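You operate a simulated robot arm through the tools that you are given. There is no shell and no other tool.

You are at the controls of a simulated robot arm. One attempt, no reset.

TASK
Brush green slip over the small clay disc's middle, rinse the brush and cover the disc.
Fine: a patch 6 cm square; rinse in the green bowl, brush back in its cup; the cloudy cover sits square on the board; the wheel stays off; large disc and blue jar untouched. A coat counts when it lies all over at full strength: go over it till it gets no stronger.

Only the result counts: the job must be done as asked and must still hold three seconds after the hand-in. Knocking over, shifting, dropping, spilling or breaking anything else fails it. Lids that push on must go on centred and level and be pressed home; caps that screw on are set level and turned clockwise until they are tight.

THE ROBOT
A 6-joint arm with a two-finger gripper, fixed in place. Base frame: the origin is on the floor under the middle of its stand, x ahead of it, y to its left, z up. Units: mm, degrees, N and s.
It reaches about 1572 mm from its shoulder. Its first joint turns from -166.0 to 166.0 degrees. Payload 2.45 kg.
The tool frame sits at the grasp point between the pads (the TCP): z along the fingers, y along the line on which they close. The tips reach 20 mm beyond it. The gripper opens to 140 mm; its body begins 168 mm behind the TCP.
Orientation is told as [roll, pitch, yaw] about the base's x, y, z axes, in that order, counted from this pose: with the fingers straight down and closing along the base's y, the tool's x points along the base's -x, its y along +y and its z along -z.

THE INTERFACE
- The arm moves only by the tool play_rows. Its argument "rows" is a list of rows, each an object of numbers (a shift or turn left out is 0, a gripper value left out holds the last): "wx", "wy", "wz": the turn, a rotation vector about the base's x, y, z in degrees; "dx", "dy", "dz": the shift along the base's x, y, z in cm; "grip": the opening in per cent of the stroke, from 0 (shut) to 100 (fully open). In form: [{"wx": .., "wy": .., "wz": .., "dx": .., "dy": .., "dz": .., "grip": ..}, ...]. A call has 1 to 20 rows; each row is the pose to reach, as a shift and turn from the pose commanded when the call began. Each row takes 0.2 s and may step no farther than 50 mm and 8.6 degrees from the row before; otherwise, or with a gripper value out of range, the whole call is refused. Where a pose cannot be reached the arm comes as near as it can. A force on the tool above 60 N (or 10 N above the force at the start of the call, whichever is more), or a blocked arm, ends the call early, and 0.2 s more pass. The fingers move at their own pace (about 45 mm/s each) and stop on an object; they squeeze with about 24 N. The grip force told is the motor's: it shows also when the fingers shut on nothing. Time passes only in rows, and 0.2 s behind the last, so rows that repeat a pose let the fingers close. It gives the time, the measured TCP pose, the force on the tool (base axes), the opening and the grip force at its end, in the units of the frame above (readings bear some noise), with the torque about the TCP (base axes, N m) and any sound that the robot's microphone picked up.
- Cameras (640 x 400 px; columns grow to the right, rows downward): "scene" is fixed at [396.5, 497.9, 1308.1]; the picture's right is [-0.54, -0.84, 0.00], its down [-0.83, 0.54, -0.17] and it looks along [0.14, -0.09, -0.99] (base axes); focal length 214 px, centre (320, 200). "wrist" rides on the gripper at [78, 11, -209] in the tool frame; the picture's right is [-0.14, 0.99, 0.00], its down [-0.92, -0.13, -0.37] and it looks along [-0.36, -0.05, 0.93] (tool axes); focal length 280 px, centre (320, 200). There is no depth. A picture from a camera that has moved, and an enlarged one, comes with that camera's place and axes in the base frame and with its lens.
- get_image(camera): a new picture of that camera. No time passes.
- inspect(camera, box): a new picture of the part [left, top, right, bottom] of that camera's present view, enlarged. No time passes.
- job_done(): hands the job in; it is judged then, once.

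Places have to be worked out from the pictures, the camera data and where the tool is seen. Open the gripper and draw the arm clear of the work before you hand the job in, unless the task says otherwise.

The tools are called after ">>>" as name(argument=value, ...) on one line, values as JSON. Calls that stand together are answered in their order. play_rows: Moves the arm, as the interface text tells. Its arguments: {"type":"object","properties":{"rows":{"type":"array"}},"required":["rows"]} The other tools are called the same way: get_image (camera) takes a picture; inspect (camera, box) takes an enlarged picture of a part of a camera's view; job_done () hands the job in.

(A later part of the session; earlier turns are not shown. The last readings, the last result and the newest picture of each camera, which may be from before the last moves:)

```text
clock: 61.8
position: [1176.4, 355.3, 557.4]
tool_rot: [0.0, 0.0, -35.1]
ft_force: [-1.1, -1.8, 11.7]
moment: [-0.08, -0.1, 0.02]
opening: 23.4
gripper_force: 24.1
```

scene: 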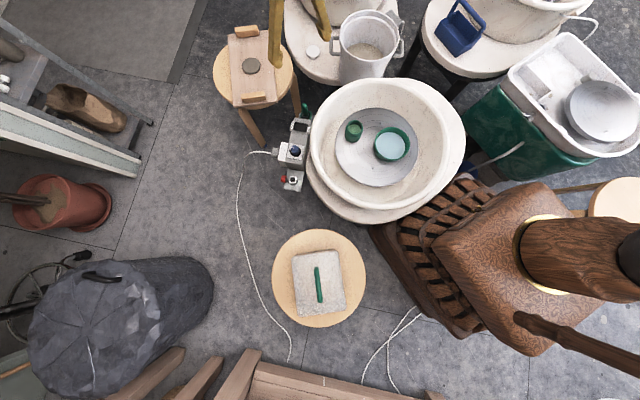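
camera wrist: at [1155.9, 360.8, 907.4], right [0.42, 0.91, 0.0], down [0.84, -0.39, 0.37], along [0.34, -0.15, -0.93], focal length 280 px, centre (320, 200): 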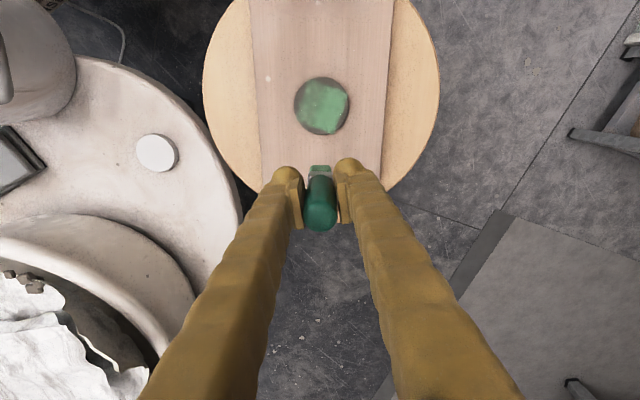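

Contact is found again (3 N, then 12 N one mm lower). I repeat the lane set at about 7 N.

>>> play_rows(rows=[{"dx": -2.685, "dy": -0.091, "dz": 0.05}, {"dx": -1.772, "dy": -0.944, "dz": 0.05}, {"dx": -0.822, "dy": -1.832, "dz": 0.05}, {"dx": 0.091, "dy": -2.685, "dz": 0.05}, {"dx": 0.74, "dy": -1.991, "dz": 0.05}, {"dx": -0.173, "dy": -1.138, "dz": 0.05}, {"dx": -1.123, "dy": -0.25, "dz": 0.05}, {"dx": -2.036, "dy": 0.603, "dz": 0.05}, {"dx": -1.388, "dy": 1.297, "dz": 0.05}, {"dx": -0.475, "dy": 0.444, "dz": 0.05}, {"dx": 0.475, "dy": -0.444, "dz": 0.05}, {"dx": 1.388, "dy": -1.297, "dz": 0.05}, {"dx": 2.036, "dy": -0.603, "dz": 0.05}, {"dx": 1.123, "dy": 0.25, "dz": 0.05}, {"dx": 0.173, "dy": 1.138, "dz": 0.05}, {"dx": -0.74, "dy": 1.991, "dz": 0.05}, {"dx": -0.091, "dy": 2.685, "dz": 0.05}, {"dx": 0.822, "dy": 1.832, "dz": 0.05}, {"dx": 1.772, "dy": 0.944, "dz": 0.05}, {"dx": 2.685, "dy": 0.091, "dz": 0.05}])

>>> play_rows(rows=[{"dz": 1}, {"dz": 4}, {"dx": 1.3, "dy": -1.2, "dz": 7}, {"dx": 2.5, "dy": -2.3, "dz": 9}, {"dx": 2.5, "dy": -2.3, "dz": 9}])

>>> inspect(camera="wrist", box=[250, 50, 390, 180])

>>> inspect(camera="scene", box=[235, 45, 275, 80])

>>> get_image(camera="wrist")

```text
clock: 66.0
position: [1203.4, 356.3, 556.9]
tool_rot: [0.0, 0.0, -35.0]
ft_force: [-1.1, -0.1, 2.5]
moment: [0.0, -0.03, -0.02]
opening: 23.0
gripper_force: 23.7
```

```text
clock: 67.2
position: [1227.7, 333.1, 646.6]
tool_rot: [0.1, 0.0, -35.0]
ft_force: [0.0, 0.6, -1.0]
moment: [0.02, 0.03, 0.0]
opening: 23.0
gripper_force: 23.6
```

```text
3.08 times, centred on (320, 115) of wrist
camera zoom: at [1170.1, 386.5, 854.6], right [0.68, 0.73, 0.0], down [0.68, -0.63, 0.37], along [0.27, -0.25, -0.93], focal length 863 px, centre (320, 462)
```

zoom: 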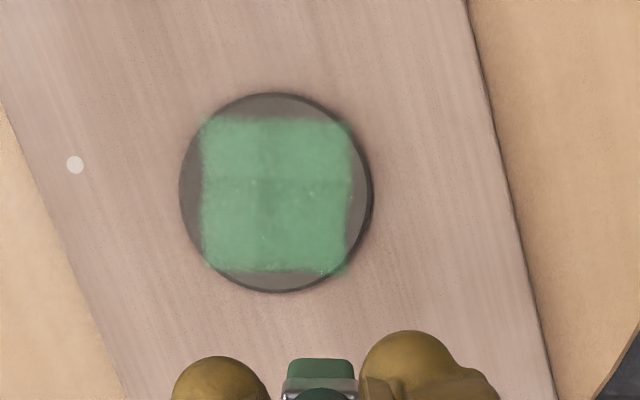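

```text
11.43 times, centred on (255, 62) of scene
camera zoom: at [396.5, 497.9, 1308.1], right [-0.54, -0.84, 0.0], down [-0.83, 0.54, -0.17], along [0.14, -0.09, -0.99], focal length 2451 px, centre (1063, 1771)
```

zoom: 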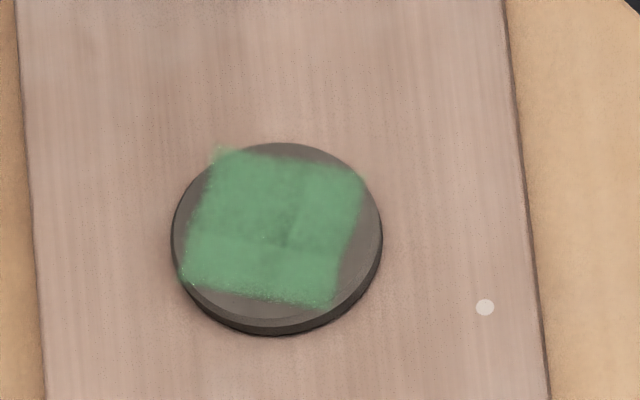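

```text
taken
camera wrist: at [1170.1, 386.5, 854.6], right [0.68, 0.73, 0.0], down [0.68, -0.63, 0.37], along [0.27, -0.25, -0.93], focal length 280 px, centre (320, 200)
```

wrist: 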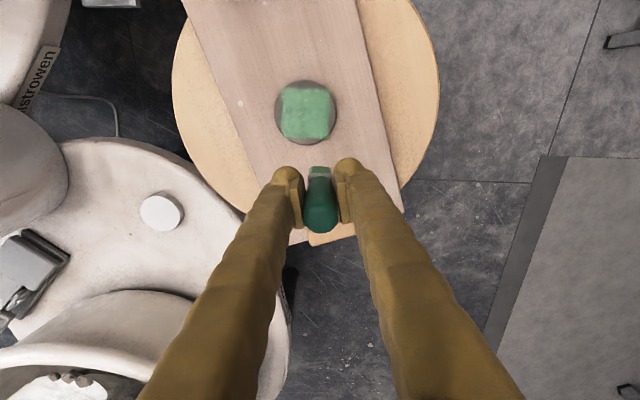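

The patch is even now, with only a slightly weaker cross in its middle. I'll reload the brush at the pot, this time dipping without touching the bottom, and then go over it again to see whether it still gains strength.

>>> play_rows(rows=[{"dx": -4.49, "dy": -1.026, "dz": 1.2}, {"dx": -8.98, "dy": -2.05, "dz": 2.4}, {"dx": -13.47, "dy": -3.08, "dz": 3.6}, {"dx": -17.96, "dy": -4.1, "dz": 4.8}, {"dx": -22.45, "dy": -5.13, "dz": 6}, {"dx": -26.94, "dy": -6.16, "dz": 7.2}, {"dx": -31.43, "dy": -7.18, "dz": 8.4}, {"dx": -35.92, "dy": -8.21, "dz": 9.6}, {"dx": -40.41, "dy": -9.23, "dz": 10.8}, {"dx": -44.9, "dy": -10.26, "dz": 11}, {"dx": -49.39, "dy": -11.29, "dz": 11}, {"dx": -53.88, "dy": -12.3, "dz": 11}, {"dx": -58.39, "dy": -13.34, "dz": 11}, {"dx": -58.39, "dy": -13.34, "dz": 11}, {"dx": -58.39, "dy": -13.34, "dz": 11}])

>>> inspect(camera="wrist", box=[260, 90, 380, 230])

>>> inspect(camera="scene", box=[330, 80, 390, 150])

```text
clock: 70.4
position: [644.8, 198.3, 755.4]
tool_rot: [0.0, 0.0, -35.1]
ft_force: [0.0, 0.5, -0.7]
moment: [-0.02, 0.01, 0.02]
opening: 23.4
gripper_force: 24.5
```

```text
2.86 times, centred on (320, 160) of wrist
camera zoom: at [587.2, 252.5, 965.4], right [0.68, 0.73, 0.0], down [0.68, -0.63, 0.37], along [0.27, -0.25, -0.93], focal length 801 px, centre (320, 314)
```

zoom: 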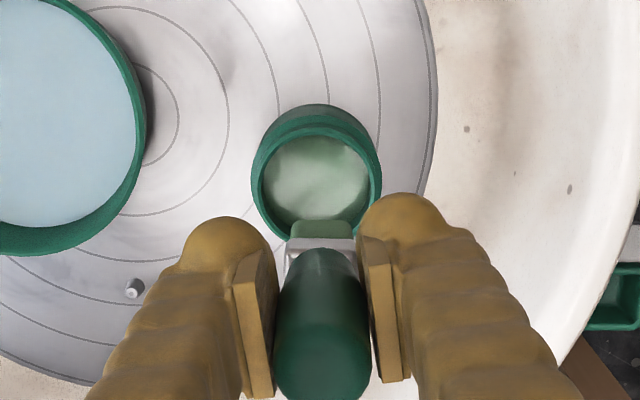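

```text
5.71 times, centred on (360, 115) of scene
camera zoom: at [396.5, 497.9, 1308.1], right [-0.54, -0.84, 0.0], down [-0.83, 0.54, -0.17], along [0.14, -0.09, -0.99], focal length 1226 px, centre (91, 686)
```

zoom: 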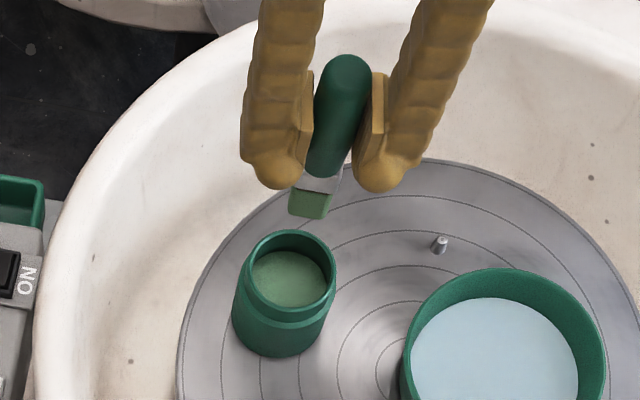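

The pot is right below the brush. I dip to just above where it bottomed before, then lift again.

>>> play_rows(rows=[{"dz": -4}, {"dz": -7}, {"dz": -8.4}, {"dz": -8.8}, {"dz": -8.8}, {"dz": -8.8}])

>>> play_rows(rows=[{"dz": -0.15}, {"dz": -0.15}, {"dz": 2}, {"dz": 6}, {"dz": 8.8}, {"dz": 8.8}])

>>> inspect(camera="scene", box=[330, 80, 390, 150])

>>> inspect(camera="wrist", box=[260, 90, 380, 230])

```text
clock: 71.8
position: [643.4, 200.0, 670.1]
tool_rot: [0.0, 0.0, -35.0]
ft_force: [-0.2, 0.5, 0.7]
moment: [0.03, -0.04, -0.01]
opening: 23.2
gripper_force: 24.1
```

```text
clock: 73.2
position: [643.5, 200.2, 755.4]
tool_rot: [0.0, 0.0, -35.0]
ft_force: [-0.3, -0.9, -0.3]
moment: [0.01, 0.0, 0.02]
opening: 23.3
gripper_force: 23.9
```

```text
5.71 times, centred on (360, 115) of scene
camera zoom: at [396.5, 497.9, 1308.1], right [-0.54, -0.84, 0.0], down [-0.83, 0.54, -0.17], along [0.14, -0.09, -0.99], focal length 1226 px, centre (91, 686)
```

zoom: 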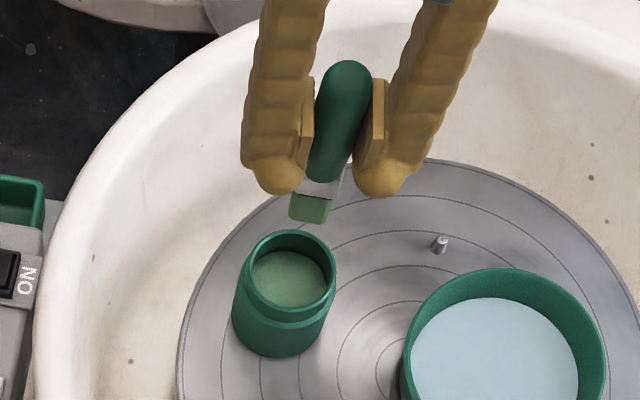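

```text
2.86 times, centred on (320, 160) of wrist
camera zoom: at [585.2, 253.3, 964.1], right [0.68, 0.73, 0.0], down [0.68, -0.63, 0.37], along [0.27, -0.25, -0.93], focal length 801 px, centre (320, 314)
```

zoom: 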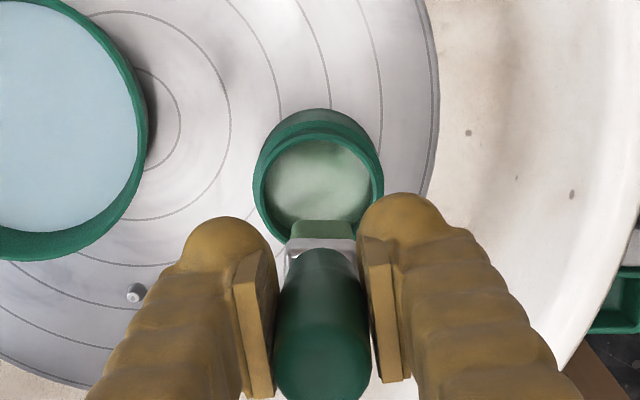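

The bristles are a touch brighter again, so it took on slip. I carry it back over the disc's middle.

>>> play_rows(rows=[{"dx": 4.44, "dy": 1.296}, {"dx": 8.88, "dy": 2.59}, {"dx": 13.3, "dy": 3.89}, {"dx": 17.75, "dy": 5.18}, {"dx": 22.2, "dy": 6.48}, {"dx": 26.6, "dy": 7.78}, {"dx": 31.06, "dy": 9.07}, {"dx": 35.5, "dy": 10.37}, {"dx": 39.94, "dy": 11.66}, {"dx": 44.4, "dy": 12.96}, {"dx": 48.8, "dy": 14.25}, {"dx": 53.25, "dy": 15.55}, {"dx": 53.25, "dy": 15.55, "dz": -4}, {"dx": 53.25, "dy": 15.55, "dz": -9}, {"dx": 53.25, "dy": 15.55, "dz": -14}, {"dx": 53.25, "dy": 15.55, "dz": -18}, {"dx": 53.25, "dy": 15.55, "dz": -18.5}, {"dx": 53.25, "dy": 15.55, "dz": -18.5}])

>>> inspect(camera="scene", box=[235, 45, 275, 80])

```text
clock: 77.0
position: [1174.6, 353.8, 572.2]
tool_rot: [-0.1, 0.0, -35.0]
ft_force: [-0.2, 0.0, -0.3]
moment: [0.03, -0.03, 0.0]
opening: 23.1
gripper_force: 24.0
```

```text
11.43 times, centred on (255, 62) of scene
camera zoom: at [396.5, 497.9, 1308.1], right [-0.54, -0.84, 0.0], down [-0.83, 0.54, -0.17], along [0.14, -0.09, -0.99], focal length 2451 px, centre (1063, 1771)
```

zoom: 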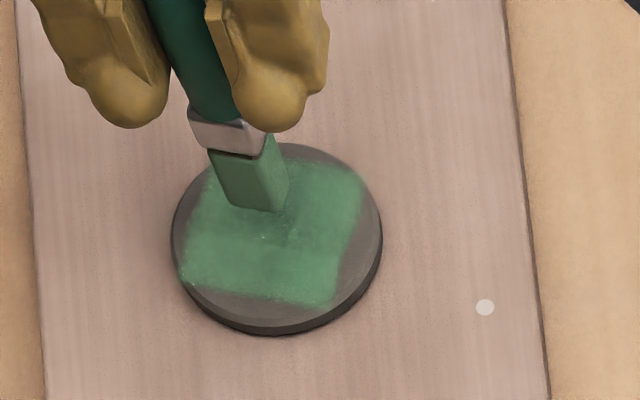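

Hovering 14 mm above the coat. I lower to light contact at the centre and read the force.

>>> play_rows(rows=[{"dz": -0.7}, {"dz": -1.3}, {"dz": -1.5}, {"dz": -1.5}])

```text
clock: 78.0
position: [1175.7, 353.9, 557.5]
tool_rot: [0.0, 0.0, -35.0]
ft_force: [0.2, -0.3, -0.6]
moment: [-0.01, 0.0, -0.02]
opening: 23.1
gripper_force: 24.0
```

>>> play_rows(rows=[{"dz": -0.1}, {"dz": -0.1}])

>>> play_rows(rows=[{"dz": -0.1}, {"dz": -0.1}])

```text
clock: 78.6
position: [1176.0, 354.1, 556.1]
tool_rot: [0.0, 0.0, -35.1]
ft_force: [-0.4, 0.1, 0.1]
moment: [0.03, 0.02, -0.03]
opening: 23.3
gripper_force: 24.0
```

```text
clock: 79.2
position: [1175.7, 354.2, 556.5]
tool_rot: [0.0, 0.1, -34.9]
ft_force: [-0.2, -0.1, 7.2]
moment: [-0.08, -0.11, 0.01]
opening: 22.9
gripper_force: 24.0
```

7 N at this height is good. I run the lane set again, then the crosswise set.

>>> play_rows(rows=[{"dx": -2.685, "dy": -0.091, "dz": 0}, {"dx": -1.772, "dy": -0.944, "dz": 0}, {"dx": -0.822, "dy": -1.832, "dz": 0}, {"dx": 0.091, "dy": -2.685, "dz": 0}, {"dx": 0.74, "dy": -1.991, "dz": 0}, {"dx": -0.173, "dy": -1.138, "dz": 0}, {"dx": -1.123, "dy": -0.25, "dz": 0}, {"dx": -2.036, "dy": 0.603, "dz": 0}, {"dx": -1.388, "dy": 1.297, "dz": 0}, {"dx": -0.475, "dy": 0.444, "dz": 0}, {"dx": 0.475, "dy": -0.444, "dz": 0}, {"dx": 1.388, "dy": -1.297, "dz": 0}, {"dx": 2.036, "dy": -0.603, "dz": 0}, {"dx": 1.123, "dy": 0.25, "dz": 0}, {"dx": 0.173, "dy": 1.138, "dz": 0}, {"dx": -0.74, "dy": 1.991, "dz": 0}, {"dx": -0.091, "dy": 2.685, "dz": 0}, {"dx": 0.822, "dy": 1.832, "dz": 0}, {"dx": 1.772, "dy": 0.944, "dz": 0}, {"dx": 2.685, "dy": 0.091, "dz": 0}])

>>> play_rows(rows=[{"dx": -0.853, "dy": -0.913, "dz": -0.03}, {"dx": -1.741, "dy": -1.863, "dz": -0.03}, {"dx": -2.594, "dy": -2.776, "dz": -0.03}, {"dx": -3.288, "dy": -2.127, "dz": -0.03}, {"dx": -2.435, "dy": -1.214, "dz": -0.03}, {"dx": -1.547, "dy": -0.264, "dz": -0.03}, {"dx": -0.694, "dy": 0.649, "dz": -0.03}, {"dx": -1.388, "dy": 1.297, "dz": -0.03}, {"dx": -2.241, "dy": 0.384, "dz": -0.03}, {"dx": -3.129, "dy": -0.566, "dz": -0.03}, {"dx": -3.982, "dy": -1.479, "dz": -0.03}, {"dx": -4.676, "dy": -0.831, "dz": -0.03}, {"dx": -3.823, "dy": 0.082, "dz": -0.03}, {"dx": -2.935, "dy": 1.032, "dz": -0.03}, {"dx": -2.082, "dy": 1.945, "dz": -0.03}, {"dx": -2.776, "dy": 2.594, "dz": -0.03}, {"dx": -3.629, "dy": 1.681, "dz": -0.03}, {"dx": -4.517, "dy": 0.731, "dz": -0.03}, {"dx": -5.37, "dy": -0.182, "dz": -0.03}, {"dx": -5.37, "dy": -0.182, "dz": -0.03}])

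>>> play_rows(rows=[{"dx": 1.3, "dy": 0.04}, {"dx": 2.685, "dy": 0.091}, {"dx": 2.685, "dy": 0.091}])

>>> inspect(camera="scene", box=[235, 45, 275, 80])

```text
clock: 83.4
position: [1203.4, 355.0, 553.2]
tool_rot: [0.0, 0.0, -35.0]
ft_force: [0.7, -0.5, 0.6]
moment: [-0.01, 0.03, 0.03]
opening: 22.6
gripper_force: 24.4
```

```text
clock: 87.6
position: [1150.4, 353.2, 554.7]
tool_rot: [0.0, 0.1, -34.9]
ft_force: [-1.0, 0.5, -1.0]
moment: [-0.03, 0.0, -0.04]
opening: 22.4
gripper_force: 23.3
```

```text
clock: 88.4
position: [1177.3, 355.0, 556.1]
tool_rot: [0.0, 0.1, -34.9]
ft_force: [-0.1, -0.3, -0.4]
moment: [0.0, 0.04, -0.02]
opening: 22.7
gripper_force: 23.4
```

```text
11.43 times, centred on (255, 62) of scene
camera zoom: at [396.5, 497.9, 1308.1], right [-0.54, -0.84, 0.0], down [-0.83, 0.54, -0.17], along [0.14, -0.09, -0.99], focal length 2451 px, centre (1063, 1771)
```

zoom: 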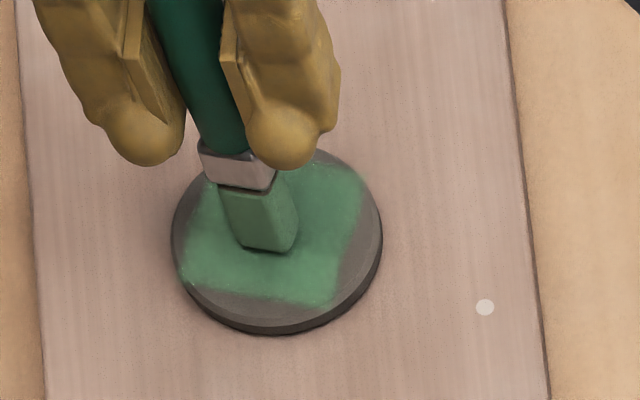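

The brush creeps upward in the grip under sustained pressure, so contact faded during the pass. I lift to view the patch and judge what is still weak.

>>> play_rows(rows=[{"dz": 1}, {"dz": 4}, {"dx": 2, "dy": -1.6, "dz": 7}, {"dx": 5.2, "dy": -2.2, "dz": 9}, {"dx": 5.2, "dy": -2.2, "dz": 9}, {"dx": 5.2, "dy": -2.2, "dz": 9}])

>>> inspect(camera="wrist", box=[250, 50, 390, 180])

>>> inspect(camera="scene", box=[235, 45, 275, 80])

>>> inspect(camera="wrist", box=[275, 150, 365, 240])

```text
clock: 89.8
position: [1229.3, 331.9, 644.0]
tool_rot: [0.1, 0.0, -35.0]
ft_force: [0.6, -0.1, -0.3]
moment: [-0.03, 0.0, -0.01]
opening: 22.7
gripper_force: 24.2
```

```text
3.08 times, centred on (320, 115) of wrist
camera zoom: at [1170.8, 385.6, 852.9], right [0.68, 0.73, 0.0], down [0.68, -0.63, 0.37], along [0.27, -0.25, -0.93], focal length 863 px, centre (320, 462)
```

zoom: 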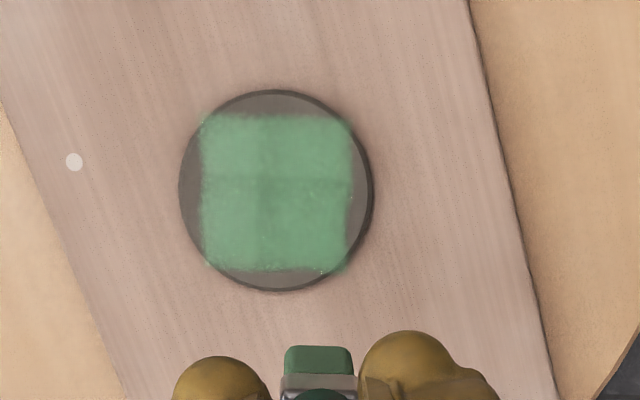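

```text
11.43 times, centred on (255, 62) of scene
camera zoom: at [396.5, 497.9, 1308.1], right [-0.54, -0.84, 0.0], down [-0.83, 0.54, -0.17], along [0.14, -0.09, -0.99], focal length 2451 px, centre (1063, 1771)
```

zoom: 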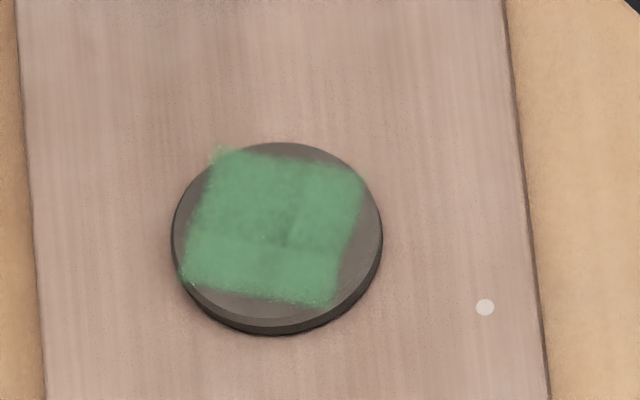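

```text
4.44 times, centred on (320, 195) of wrist
camera zoom: at [1170.8, 385.6, 852.9], right [0.68, 0.73, 0.0], down [0.68, -0.63, 0.37], along [0.27, -0.25, -0.93], focal length 1246 px, centre (320, 222)
```

zoom: 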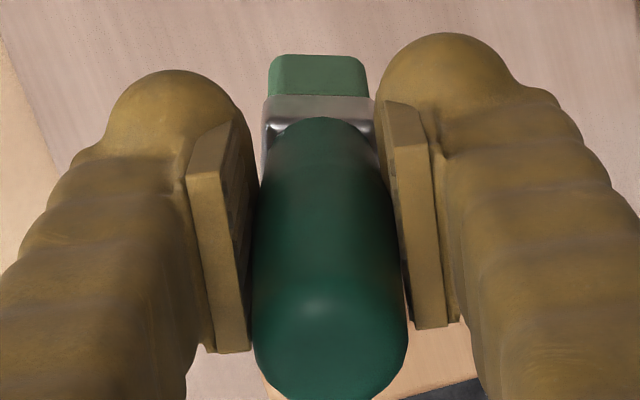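

>>> inspect(camera="wrist", box=[284, 74, 336, 122])

>>> inspect(camera="scene", box=[243, 54, 263, 74])

```text
8.33 times, centred on (310, 98) of wrist
camera zoom: at [1170.8, 385.6, 852.9], right [0.68, 0.73, 0.0], down [0.68, -0.63, 0.37], along [0.27, -0.25, -0.93], focal length 2337 px, centre (403, 1050)
```

zoom: 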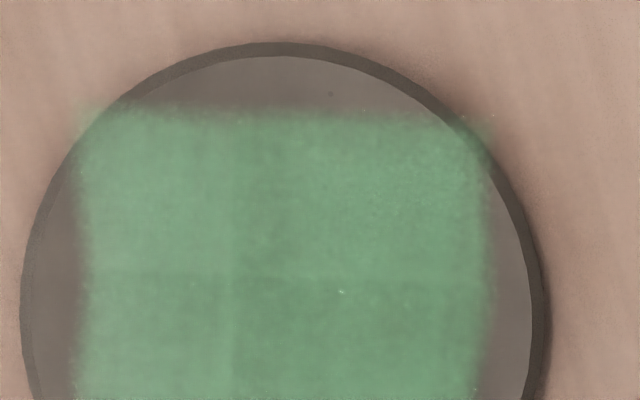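

```text
16.00 times, centred on (253, 64) of scene
camera zoom: at [396.5, 497.9, 1308.1], right [-0.54, -0.84, 0.0], down [-0.83, 0.54, -0.17], along [0.14, -0.09, -0.99], focal length 3432 px, centre (1392, 2376)
```

zoom: 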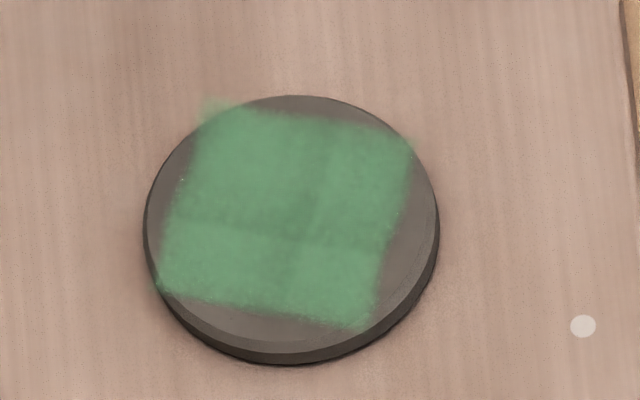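

The coat looks nearly uniform but a faint weaker band remains just off the middle. I go back down to find light contact again and work the inner part with different lanes.

>>> play_rows(rows=[{"dx": -2.6, "dy": 1.1, "dz": -3}, {"dx": -5.2, "dy": 2.2, "dz": -6}, {"dx": -5.2, "dy": 2.2, "dz": -8.5}, {"dx": -5.2, "dy": 2.2, "dz": -9.1}, {"dx": -5.2, "dy": 2.2, "dz": -9.1}])

>>> play_rows(rows=[{"dz": -0.1}, {"dz": -0.1}])

>>> play_rows(rows=[{"dz": -0.07}, {"dz": -0.07}])

```text
clock: 91.0
position: [1176.7, 354.1, 553.0]
tool_rot: [0.0, 0.1, -35.0]
ft_force: [0.3, -0.4, 6.4]
moment: [0.04, -0.01, 0.02]
opening: 22.5
gripper_force: 23.8
```

```text
clock: 91.6
position: [1176.6, 355.5, 553.5]
tool_rot: [-0.1, 0.0, -35.0]
ft_force: [0.2, -1.2, 14.4]
moment: [-0.02, -0.13, 0.0]
opening: 22.6
gripper_force: 23.7
```

```text
clock: 92.2
position: [1176.8, 354.9, 553.4]
tool_rot: [0.1, -0.1, -35.0]
ft_force: [-0.2, -2.7, 22.9]
moment: [-0.16, -0.24, -0.01]
opening: 22.6
gripper_force: 24.4
```

Contact is solid at 14–23 N there, so I back off to about 7 N and run six closer lanes.

>>> play_rows(rows=[{"dx": -2.826, "dy": -0.096, "dz": 0.16}, {"dx": -1.365, "dy": -1.461, "dz": 0.15}, {"dx": 0.096, "dy": -2.826, "dz": 0.15}, {"dx": 0.505, "dy": -2.388, "dz": 0.14}, {"dx": -0.956, "dy": -1.023, "dz": 0.14}, {"dx": -2.417, "dy": 0.342, "dz": 0.14}, {"dx": -1.802, "dy": 1.0, "dz": 0.13}, {"dx": -0.341, "dy": -0.365, "dz": 0.13}, {"dx": 1.12, "dy": -1.73, "dz": 0.13}, {"dx": 1.802, "dy": -1.0, "dz": 0.12}, {"dx": 0.341, "dy": 0.365, "dz": 0.12}, {"dx": -1.12, "dy": 1.73, "dz": 0.12}, {"dx": -0.505, "dy": 2.388, "dz": 0.11}, {"dx": 0.956, "dy": 1.023, "dz": 0.11}, {"dx": 2.417, "dy": -0.342, "dz": 0.1}, {"dx": 2.826, "dy": 0.096, "dz": 0.1}, {"dx": 1.365, "dy": 1.461, "dz": 0.1}, {"dx": -0.096, "dy": 2.826, "dz": 0.1}, {"dx": -0.05, "dy": 1.4, "dz": 0.1}, {"dx": 0, "dy": 0, "dz": 0.1}])

>>> inspect(camera="scene", box=[243, 54, 263, 74])

```text
clock: 96.4
position: [1175.3, 355.2, 552.4]
tool_rot: [0.0, -0.1, -34.9]
ft_force: [0.0, 0.4, -0.8]
moment: [-0.03, -0.01, 0.02]
opening: 22.1
gripper_force: 23.5
```

```text
16.00 times, centred on (253, 64) of scene
camera zoom: at [396.5, 497.9, 1308.1], right [-0.54, -0.84, 0.0], down [-0.83, 0.54, -0.17], along [0.14, -0.09, -0.99], focal length 3432 px, centre (1392, 2376)
```

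zoom: 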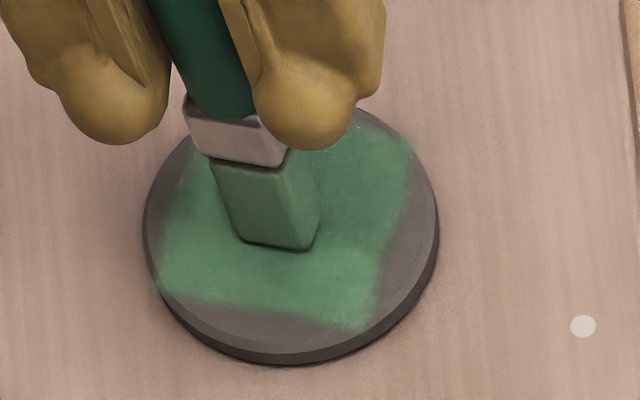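

The handle has slid a bit more. I lift and inspect the patch from above again.

>>> play_rows(rows=[{"dz": 1}, {"dz": 4}, {"dx": 2, "dy": -1.6, "dz": 7}, {"dx": 5.2, "dy": -2.2, "dz": 9}, {"dx": 5.2, "dy": -2.2, "dz": 9}, {"dx": 5.2, "dy": -2.2, "dz": 9}])

>>> inspect(camera="wrist", box=[250, 50, 390, 180])

>>> inspect(camera="scene", box=[243, 54, 263, 74])

>>> inspect(camera="wrist", box=[275, 150, 365, 240])

>>> inspect(camera="wrist", box=[278, 80, 332, 130])

```text
clock: 97.8
position: [1227.6, 334.2, 640.9]
tool_rot: [0.0, -0.1, -35.0]
ft_force: [-0.9, -0.5, 0.0]
moment: [0.03, 0.01, 0.03]
opening: 22.3
gripper_force: 23.3
```

```text
3.08 times, centred on (320, 115) of wrist
camera zoom: at [1170.5, 387.3, 849.9], right [0.68, 0.73, 0.0], down [0.68, -0.63, 0.37], along [0.27, -0.25, -0.93], focal length 863 px, centre (320, 462)
```

zoom: 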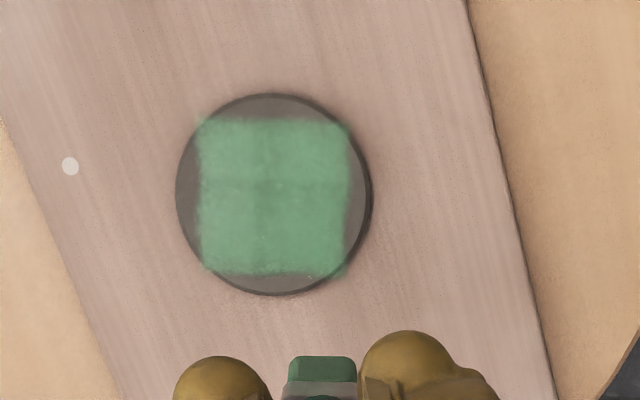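

```text
16.00 times, centred on (253, 64) of scene
camera zoom: at [396.5, 497.9, 1308.1], right [-0.54, -0.84, 0.0], down [-0.83, 0.54, -0.17], along [0.14, -0.09, -0.99], focal length 3432 px, centre (1392, 2376)
```

zoom: 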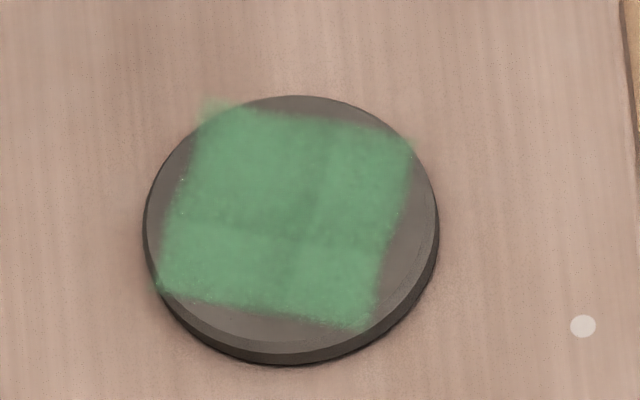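

```text
4.44 times, centred on (320, 195) of wrist
camera zoom: at [1170.5, 387.3, 849.9], right [0.68, 0.73, 0.0], down [0.68, -0.63, 0.37], along [0.27, -0.25, -0.93], focal length 1246 px, centre (320, 222)
```

zoom: 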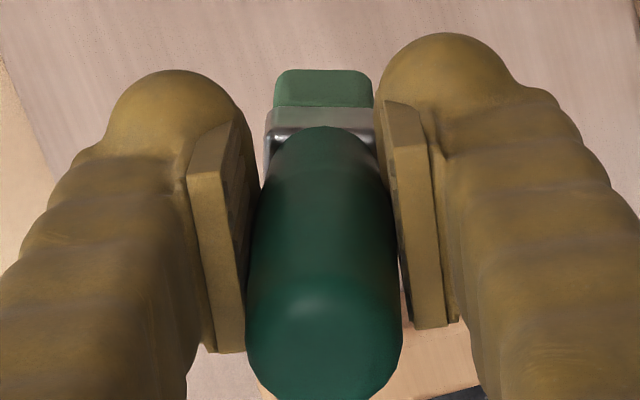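

```text
8.00 times, centred on (305, 105) of wrist
camera zoom: at [1170.5, 387.3, 849.9], right [0.68, 0.73, 0.0], down [0.68, -0.63, 0.37], along [0.27, -0.25, -0.93], focal length 2243 px, centre (440, 960)
```

zoom: 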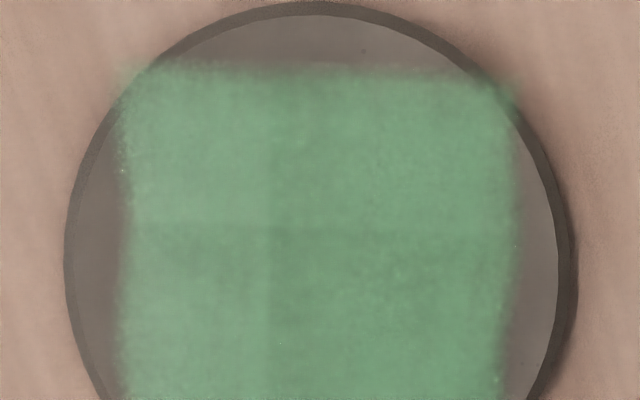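

The pattern is unchanged from the previous look, which suggests it is saturated. To be certain I do one more crosswise pass with verified light contact, stepping down one call at a time.

>>> play_rows(rows=[{"dx": -2.6, "dy": 1.1, "dz": -3}, {"dx": -5.2, "dy": 2.2, "dz": -6}, {"dx": -5.2, "dy": 2.2, "dz": -8.5}, {"dx": -5.2, "dy": 2.2, "dz": -9.05}, {"dx": -5.2, "dy": 2.2, "dz": -9.05}])

```text
clock: 99.0
position: [1176.3, 356.4, 550.9]
tool_rot: [0.1, 0.0, -35.0]
ft_force: [0.3, 0.4, 2.4]
moment: [0.0, 0.02, 0.02]
opening: 22.1
gripper_force: 23.6
```

>>> play_rows(rows=[{"dx": -2.826, "dy": -0.096, "dz": -0.02}, {"dx": -1.461, "dy": 1.365, "dz": -0.03}, {"dx": -0.096, "dy": 2.826, "dz": -0.03}, {"dx": 0.488, "dy": 2.28, "dz": -0.04}, {"dx": -0.877, "dy": 0.819, "dz": -0.05}, {"dx": -2.242, "dy": -0.642, "dz": -0.05}, {"dx": -1.657, "dy": -1.188, "dz": -0.06}, {"dx": -0.292, "dy": 0.273, "dz": -0.07}, {"dx": 1.073, "dy": 1.734, "dz": -0.07}, {"dx": 1.657, "dy": 1.188, "dz": -0.08}, {"dx": 0.292, "dy": -0.273, "dz": -0.09}, {"dx": -1.073, "dy": -1.734, "dz": -0.09}, {"dx": -0.488, "dy": -2.28, "dz": -0.1}, {"dx": 0.877, "dy": -0.819, "dz": -0.11}, {"dx": 2.242, "dy": 0.642, "dz": -0.11}, {"dx": 2.826, "dy": 0.096, "dz": -0.12}, {"dx": 1.461, "dy": -1.365, "dz": -0.12}, {"dx": 0.096, "dy": -2.826, "dz": -0.13}, {"dx": 0.05, "dy": -1.4, "dz": -0.13}, {"dx": 0, "dy": 0, "dz": -0.13}])

```text
clock: 103.2
position: [1175.2, 354.3, 550.2]
tool_rot: [-0.1, 0.0, -35.0]
ft_force: [-0.9, 1.7, 0.6]
moment: [0.03, 0.01, -0.02]
opening: 22.3
gripper_force: 24.1
```

>>> play_rows(rows=[{"dz": 1}, {"dz": 4}, {"dx": 2, "dy": -1.6, "dz": 7}, {"dx": 5.2, "dy": -2.2, "dz": 9}, {"dx": 5.2, "dy": -2.2, "dz": 9}, {"dx": 5.2, "dy": -2.2, "dz": 9}])

>>> inspect(camera="scene", box=[243, 54, 263, 74])

>>> inspect(camera="wrist", box=[278, 80, 332, 130])

>>> inspect(camera="wrist", box=[250, 50, 390, 180])

```text
clock: 104.6
position: [1227.6, 331.0, 641.6]
tool_rot: [0.0, 0.0, -34.9]
ft_force: [0.4, 1.0, -0.7]
moment: [0.01, 0.05, 0.01]
opening: 22.0
gripper_force: 24.4
```

```text
16.00 times, centred on (253, 64) of scene
camera zoom: at [396.5, 497.9, 1308.1], right [-0.54, -0.84, 0.0], down [-0.83, 0.54, -0.17], along [0.14, -0.09, -0.99], focal length 3432 px, centre (1392, 2376)
```

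zoom: 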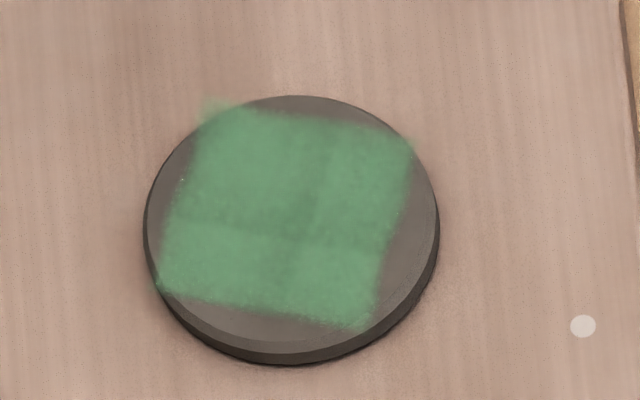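

```text
8.00 times, centred on (305, 105) of wrist
camera zoom: at [1169.9, 385.1, 849.6], right [0.68, 0.73, 0.0], down [0.68, -0.63, 0.37], along [0.27, -0.25, -0.93], focal length 2243 px, centre (440, 960)
```

zoom: 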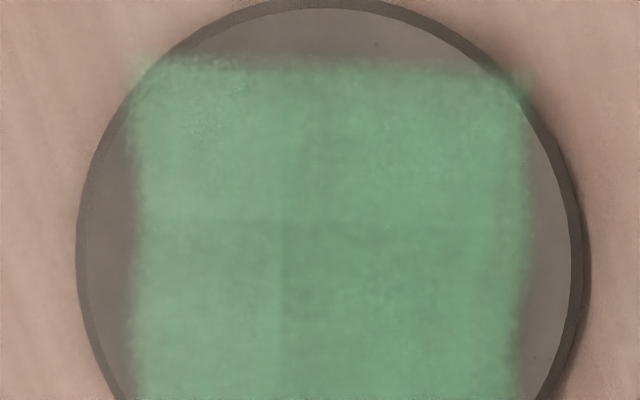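

```text
3.08 times, centred on (320, 115) of wrist
camera zoom: at [1169.9, 385.1, 849.6], right [0.68, 0.73, 0.0], down [0.68, -0.63, 0.37], along [0.27, -0.25, -0.93], focal length 863 px, centre (320, 462)
```

zoom: 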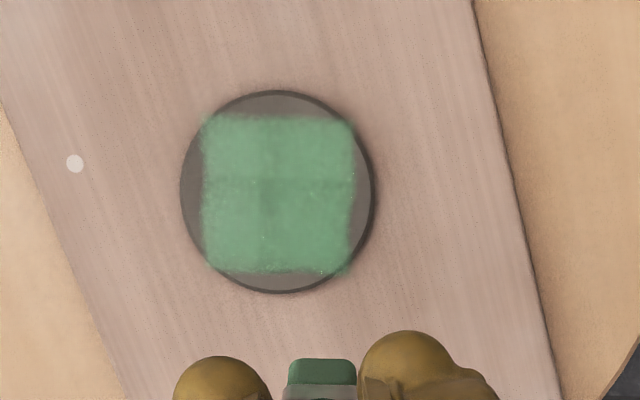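

>>> inspect(camera="wrist", box=[281, 86, 333, 140])

>>> inspect(camera="scene", box=[247, 58, 259, 70])

```text
7.41 times, centred on (307, 113) of wrist
camera zoom: at [1169.9, 385.1, 849.6], right [0.68, 0.73, 0.0], down [0.68, -0.63, 0.37], along [0.27, -0.25, -0.93], focal length 2077 px, centre (416, 844)
```

zoom: 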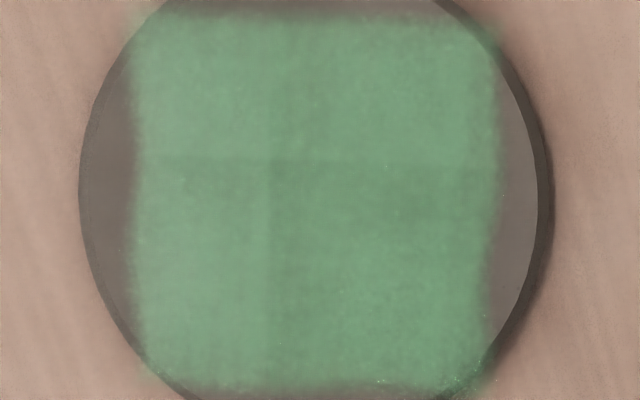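

```text
16.00 times, centred on (253, 64) of scene
camera zoom: at [396.5, 497.9, 1308.1], right [-0.54, -0.84, 0.0], down [-0.83, 0.54, -0.17], along [0.14, -0.09, -0.99], focal length 3432 px, centre (1392, 2376)
```

zoom: 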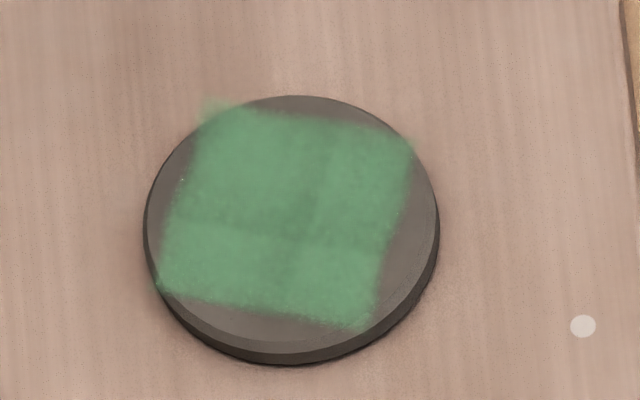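

The coat has not changed over the last three passes, one of them with a freshly loaded brush, so it is at full strength. Now I carry the brush high over to the green bowl (water centre ≈ (530,116), surface z≈592) to rinse it.

>>> play_rows(rows=[{"dx": -4.36, "dy": -1.349, "dz": 1}, {"dx": -8.72, "dy": -2.7, "dz": 2}, {"dx": -13.08, "dy": -4.05, "dz": 3}, {"dx": -17.45, "dy": -5.4, "dz": 4}, {"dx": -21.8, "dy": -6.74, "dz": 5}, {"dx": -26.17, "dy": -8.09, "dz": 6}, {"dx": -30.53, "dy": -9.44, "dz": 7}, {"dx": -34.89, "dy": -10.79, "dz": 8}, {"dx": -39.25, "dy": -12.14, "dz": 9}, {"dx": -43.6, "dy": -13.49, "dz": 10}, {"dx": -47.97, "dy": -14.84, "dz": 10}, {"dx": -52.33, "dy": -16.19, "dz": 10}, {"dx": -56.7, "dy": -17.53, "dz": 10}, {"dx": -61.06, "dy": -18.88, "dz": 10}, {"dx": -65.42, "dy": -20.23, "dz": 10}, {"dx": -69.78, "dy": -21.58, "dz": 10}, {"dx": -69.78, "dy": -21.58, "dz": 10}, {"dx": -69.78, "dy": -21.58, "dz": 10}])

>>> get_image(camera="wrist")

>>> inspect(camera="scene", box=[345, 85, 425, 175])

```text
clock: 108.4
position: [530.4, 117.4, 740.0]
tool_rot: [0.1, 0.0, -35.1]
ft_force: [-0.3, -0.1, -0.1]
moment: [0.0, 0.01, -0.01]
opening: 22.0
gripper_force: 24.1
```

```text
taken
camera wrist: at [473.9, 170.7, 948.6], right [0.68, 0.73, 0.0], down [0.68, -0.63, 0.37], along [0.27, -0.25, -0.93], focal length 280 px, centre (320, 200)
```

wrist: 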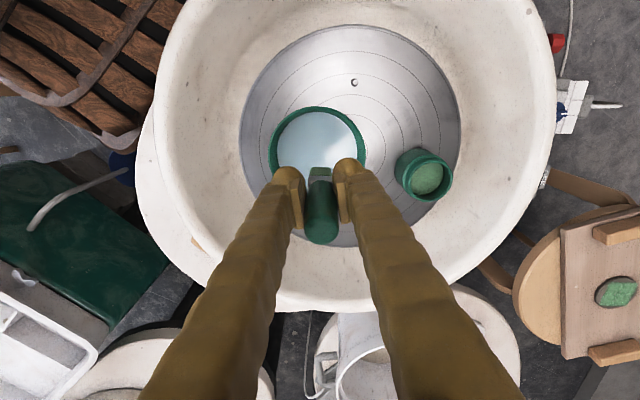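

```text
4.44 times, centred on (385, 130) of scene
camera zoom: at [396.5, 497.9, 1308.1], right [-0.54, -0.84, 0.0], down [-0.83, 0.54, -0.17], along [0.14, -0.09, -0.99], focal length 953 px, centre (31, 511)
```

zoom: 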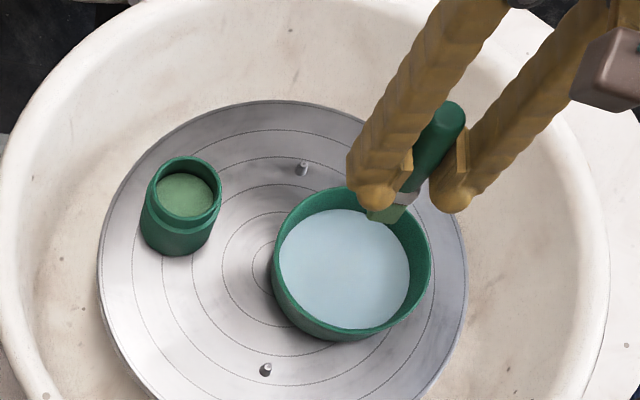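

I am centred over the water bowl. I lower the bristles into the water in stages.

>>> play_rows(rows=[{"dz": -4}, {"dz": -7}, {"dz": -8.5}, {"dz": -9.2}, {"dz": -9.2}])

>>> inspect(camera="scene", box=[355, 105, 425, 165])

>>> inspect(camera="wrist", box=[230, 90, 410, 240])

```text
clock: 109.6
position: [532.0, 116.5, 649.1]
tool_rot: [0.0, 0.1, -35.1]
ft_force: [0.7, 0.3, -0.6]
moment: [-0.01, 0.0, -0.03]
opening: 22.3
gripper_force: 24.3
```

```text
6.67 times, centred on (390, 135) of scene
camera zoom: at [396.5, 497.9, 1308.1], right [-0.54, -0.84, 0.0], down [-0.83, 0.54, -0.17], along [0.14, -0.09, -0.99], focal length 1430 px, centre (-147, 633)
```

zoom: 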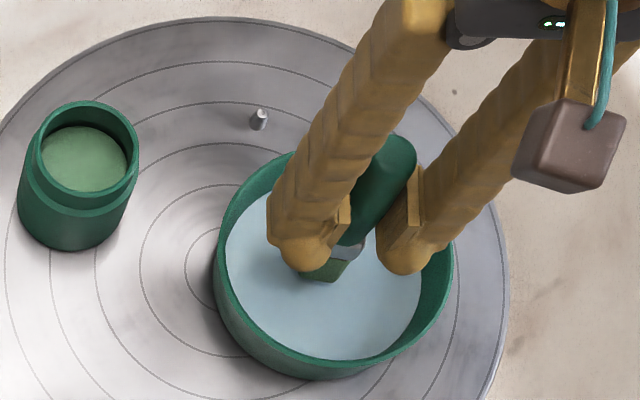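

```text
2.67 times, centred on (320, 165) of wrist
camera zoom: at [473.4, 170.6, 856.9], right [0.68, 0.73, 0.0], down [0.68, -0.63, 0.37], along [0.27, -0.25, -0.93], focal length 748 px, centre (320, 293)
```

zoom: 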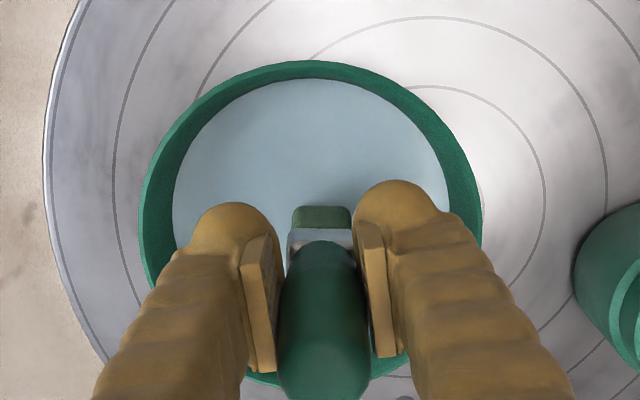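

The bristles are just at the water surface. I lower another 7 mm and then swirl gently within ±15 mm.

>>> play_rows(rows=[{"dz": -0.3}, {"dz": -0.6}, {"dz": -0.7}, {"dz": -0.7}])

>>> inspect(camera="scene", box=[365, 115, 415, 165])

```text
clock: 110.6
position: [531.3, 117.6, 641.0]
tool_rot: [0.0, 0.0, -34.9]
ft_force: [0.4, 0.6, -0.4]
moment: [-0.02, 0.0, 0.0]
opening: 22.2
gripper_force: 24.0
```

```text
8.00 times, centred on (390, 140) of scene
camera zoom: at [396.5, 497.9, 1308.1], right [-0.54, -0.84, 0.0], down [-0.83, 0.54, -0.17], along [0.14, -0.09, -0.99], focal length 1716 px, centre (-240, 680)
```

zoom: 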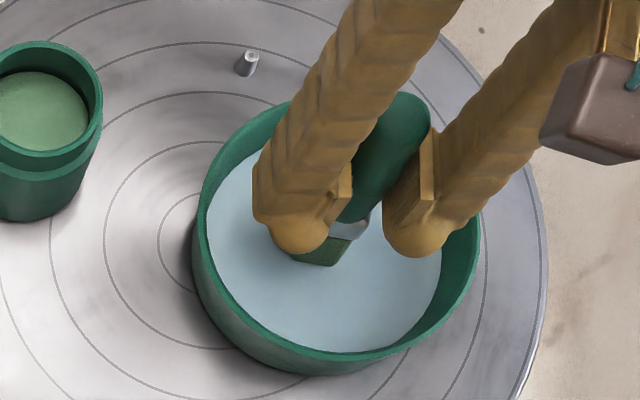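

>>> play_rows(rows=[{"dx": 1.0}, {"dx": 0.7, "dy": 0.7}, {"dy": 1.0}, {"dx": -0.7, "dy": 0.7}, {"dx": -1.0}, {"dx": -0.7, "dy": -0.7}, {"dy": -1.0}, {"dx": 0.7, "dy": -0.7}, {"dx": 1.0}, {"dx": 0.7, "dy": 0.7}, {"dy": 1.0}, {"dx": -0.7, "dy": 0.7}, {"dx": -1.0}, {"dx": -0.7, "dy": -0.7}, {"dy": -1.0}, {"dx": 0.7, "dy": -0.7}, {"dx": 0, "dy": 0}, {"dx": 0, "dy": 0}])

>>> inspect(camera="scene", box=[365, 115, 415, 165])

>>> inspect(camera="wrist", box=[230, 90, 410, 240])

```text
clock: 114.4
position: [529.9, 118.4, 643.0]
tool_rot: [0.0, 0.0, -35.1]
ft_force: [-1.0, 0.2, 0.3]
moment: [-0.01, -0.04, -0.03]
opening: 22.3
gripper_force: 24.1
```

```text
8.00 times, centred on (390, 140) of scene
camera zoom: at [396.5, 497.9, 1308.1], right [-0.54, -0.84, 0.0], down [-0.83, 0.54, -0.17], along [0.14, -0.09, -0.99], focal length 1716 px, centre (-240, 680)
```

zoom: 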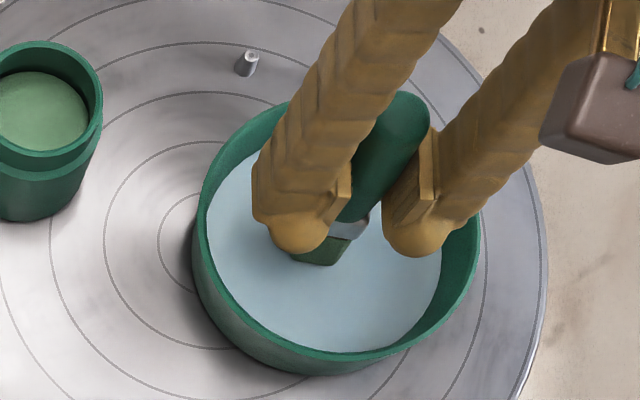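

```text
2.67 times, centred on (320, 165) of wrist
camera zoom: at [472.9, 170.9, 850.7], right [0.68, 0.73, 0.0], down [0.68, -0.63, 0.37], along [0.27, -0.25, -0.93], focal length 748 px, centre (320, 293)
```

zoom: 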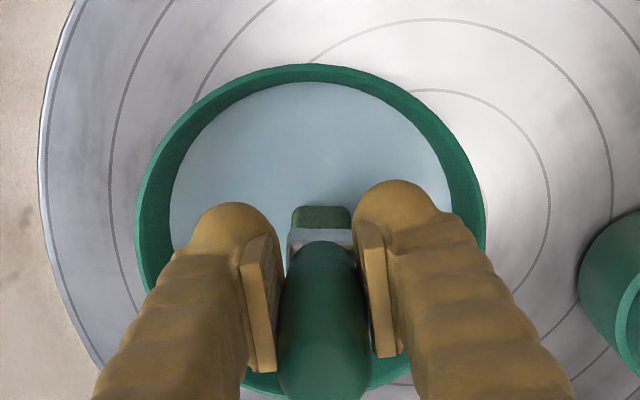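

The bristles are still dry: the tip is only about 45 mm below the TCP now and just above the water. I lower further in 5 mm steps, watching force; the fingers stay above the rim height.

>>> play_rows(rows=[{"dx": -0.03, "dy": -0.1, "dz": -0.3}, {"dx": -0.03, "dy": -0.1, "dz": -0.6}, {"dx": -0.03, "dy": -0.1, "dz": -0.6}])

>>> inspect(camera="scene", box=[365, 115, 415, 165])

>>> inspect(camera="wrist", box=[270, 120, 370, 240])

```text
clock: 115.2
position: [531.0, 115.4, 636.2]
tool_rot: [-0.1, 0.0, -35.0]
ft_force: [-0.9, -0.1, -0.1]
moment: [0.01, 0.0, -0.01]
opening: 22.1
gripper_force: 24.6
```

```text
8.00 times, centred on (390, 140) of scene
camera zoom: at [396.5, 497.9, 1308.1], right [-0.54, -0.84, 0.0], down [-0.83, 0.54, -0.17], along [0.14, -0.09, -0.99], focal length 1716 px, centre (-240, 680)
```

zoom: 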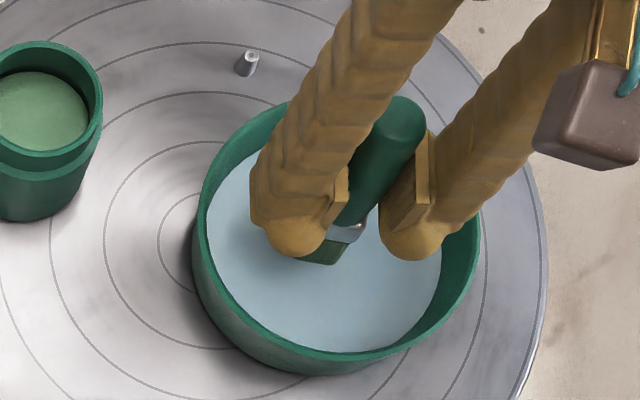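

```text
3.33 times, centred on (320, 180) of wrist
camera zoom: at [473.4, 169.4, 844.4], right [0.68, 0.73, 0.0], down [0.68, -0.63, 0.37], along [0.27, -0.25, -0.93], focal length 935 px, centre (320, 267)
```

zoom: 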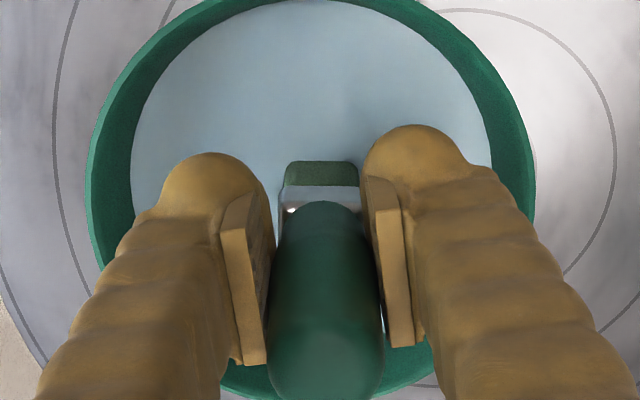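

>>> play_rows(rows=[{"dz": -0.3}, {"dz": -0.6}, {"dz": -0.6}])

>>> inspect(camera="scene", box=[365, 115, 415, 165])

>>> inspect(camera="wrist", box=[270, 120, 370, 240])

```text
clock: 116.0
position: [531.7, 116.1, 630.8]
tool_rot: [0.0, 0.0, -35.0]
ft_force: [0.9, 0.1, 28.3]
moment: [-0.15, -0.33, -0.03]
opening: 21.7
gripper_force: 24.0
```

```text
8.00 times, centred on (390, 140) of scene
camera zoom: at [396.5, 497.9, 1308.1], right [-0.54, -0.84, 0.0], down [-0.83, 0.54, -0.17], along [0.14, -0.09, -0.99], focal length 1716 px, centre (-240, 680)
```

zoom: 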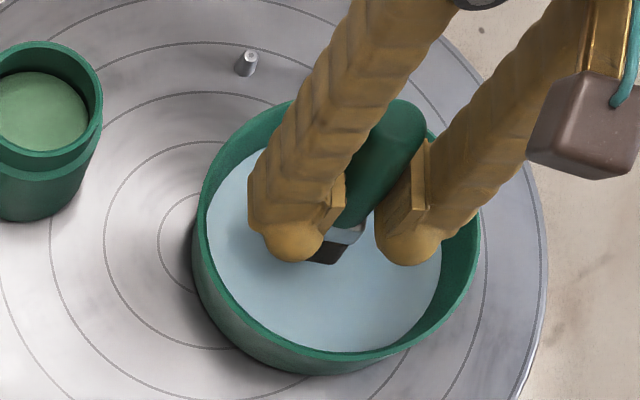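

```text
3.33 times, centred on (320, 180) of wrist
camera zoom: at [473.0, 168.9, 838.8], right [0.68, 0.73, 0.0], down [0.68, -0.63, 0.37], along [0.27, -0.25, -0.93], focal length 935 px, centre (320, 267)
```

zoom: 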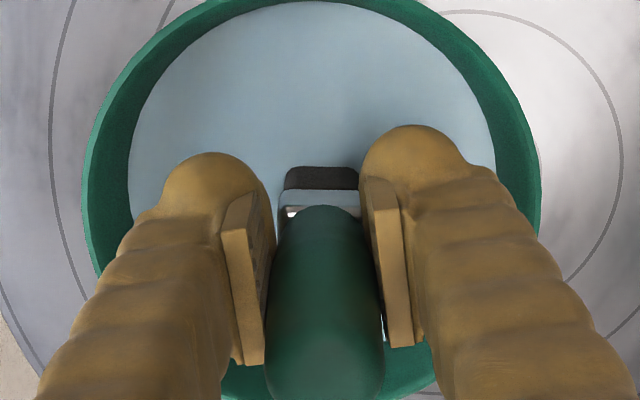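

The bristles turned from green to dark wet brown, so the rinse works, and the tip just met the bowl's floor. I ease up 3 mm and check.

>>> play_rows(rows=[{"dz": 0.3}, {"dz": 0.3}])

>>> inspect(camera="wrist", box=[270, 120, 370, 240])

```text
clock: 116.6
position: [530.3, 115.5, 632.6]
tool_rot: [0.0, 0.0, -35.0]
ft_force: [0.2, 0.6, -0.9]
moment: [0.0, 0.04, -0.02]
opening: 21.5
gripper_force: 24.2
```

```text
3.33 times, centred on (320, 180) of wrist
camera zoom: at [472.8, 168.9, 841.5], right [0.68, 0.73, 0.0], down [0.68, -0.63, 0.37], along [0.27, -0.25, -0.93], focal length 935 px, centre (320, 267)
```

zoom: 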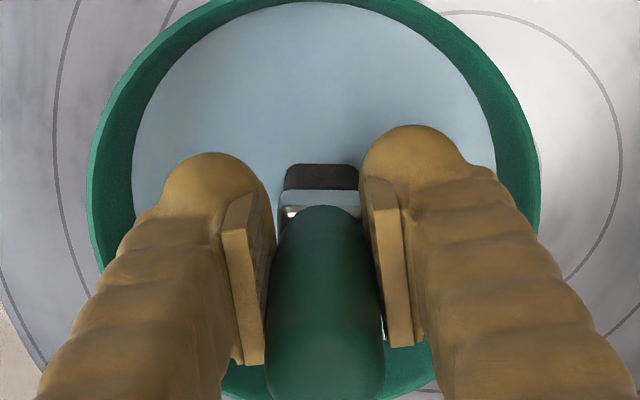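

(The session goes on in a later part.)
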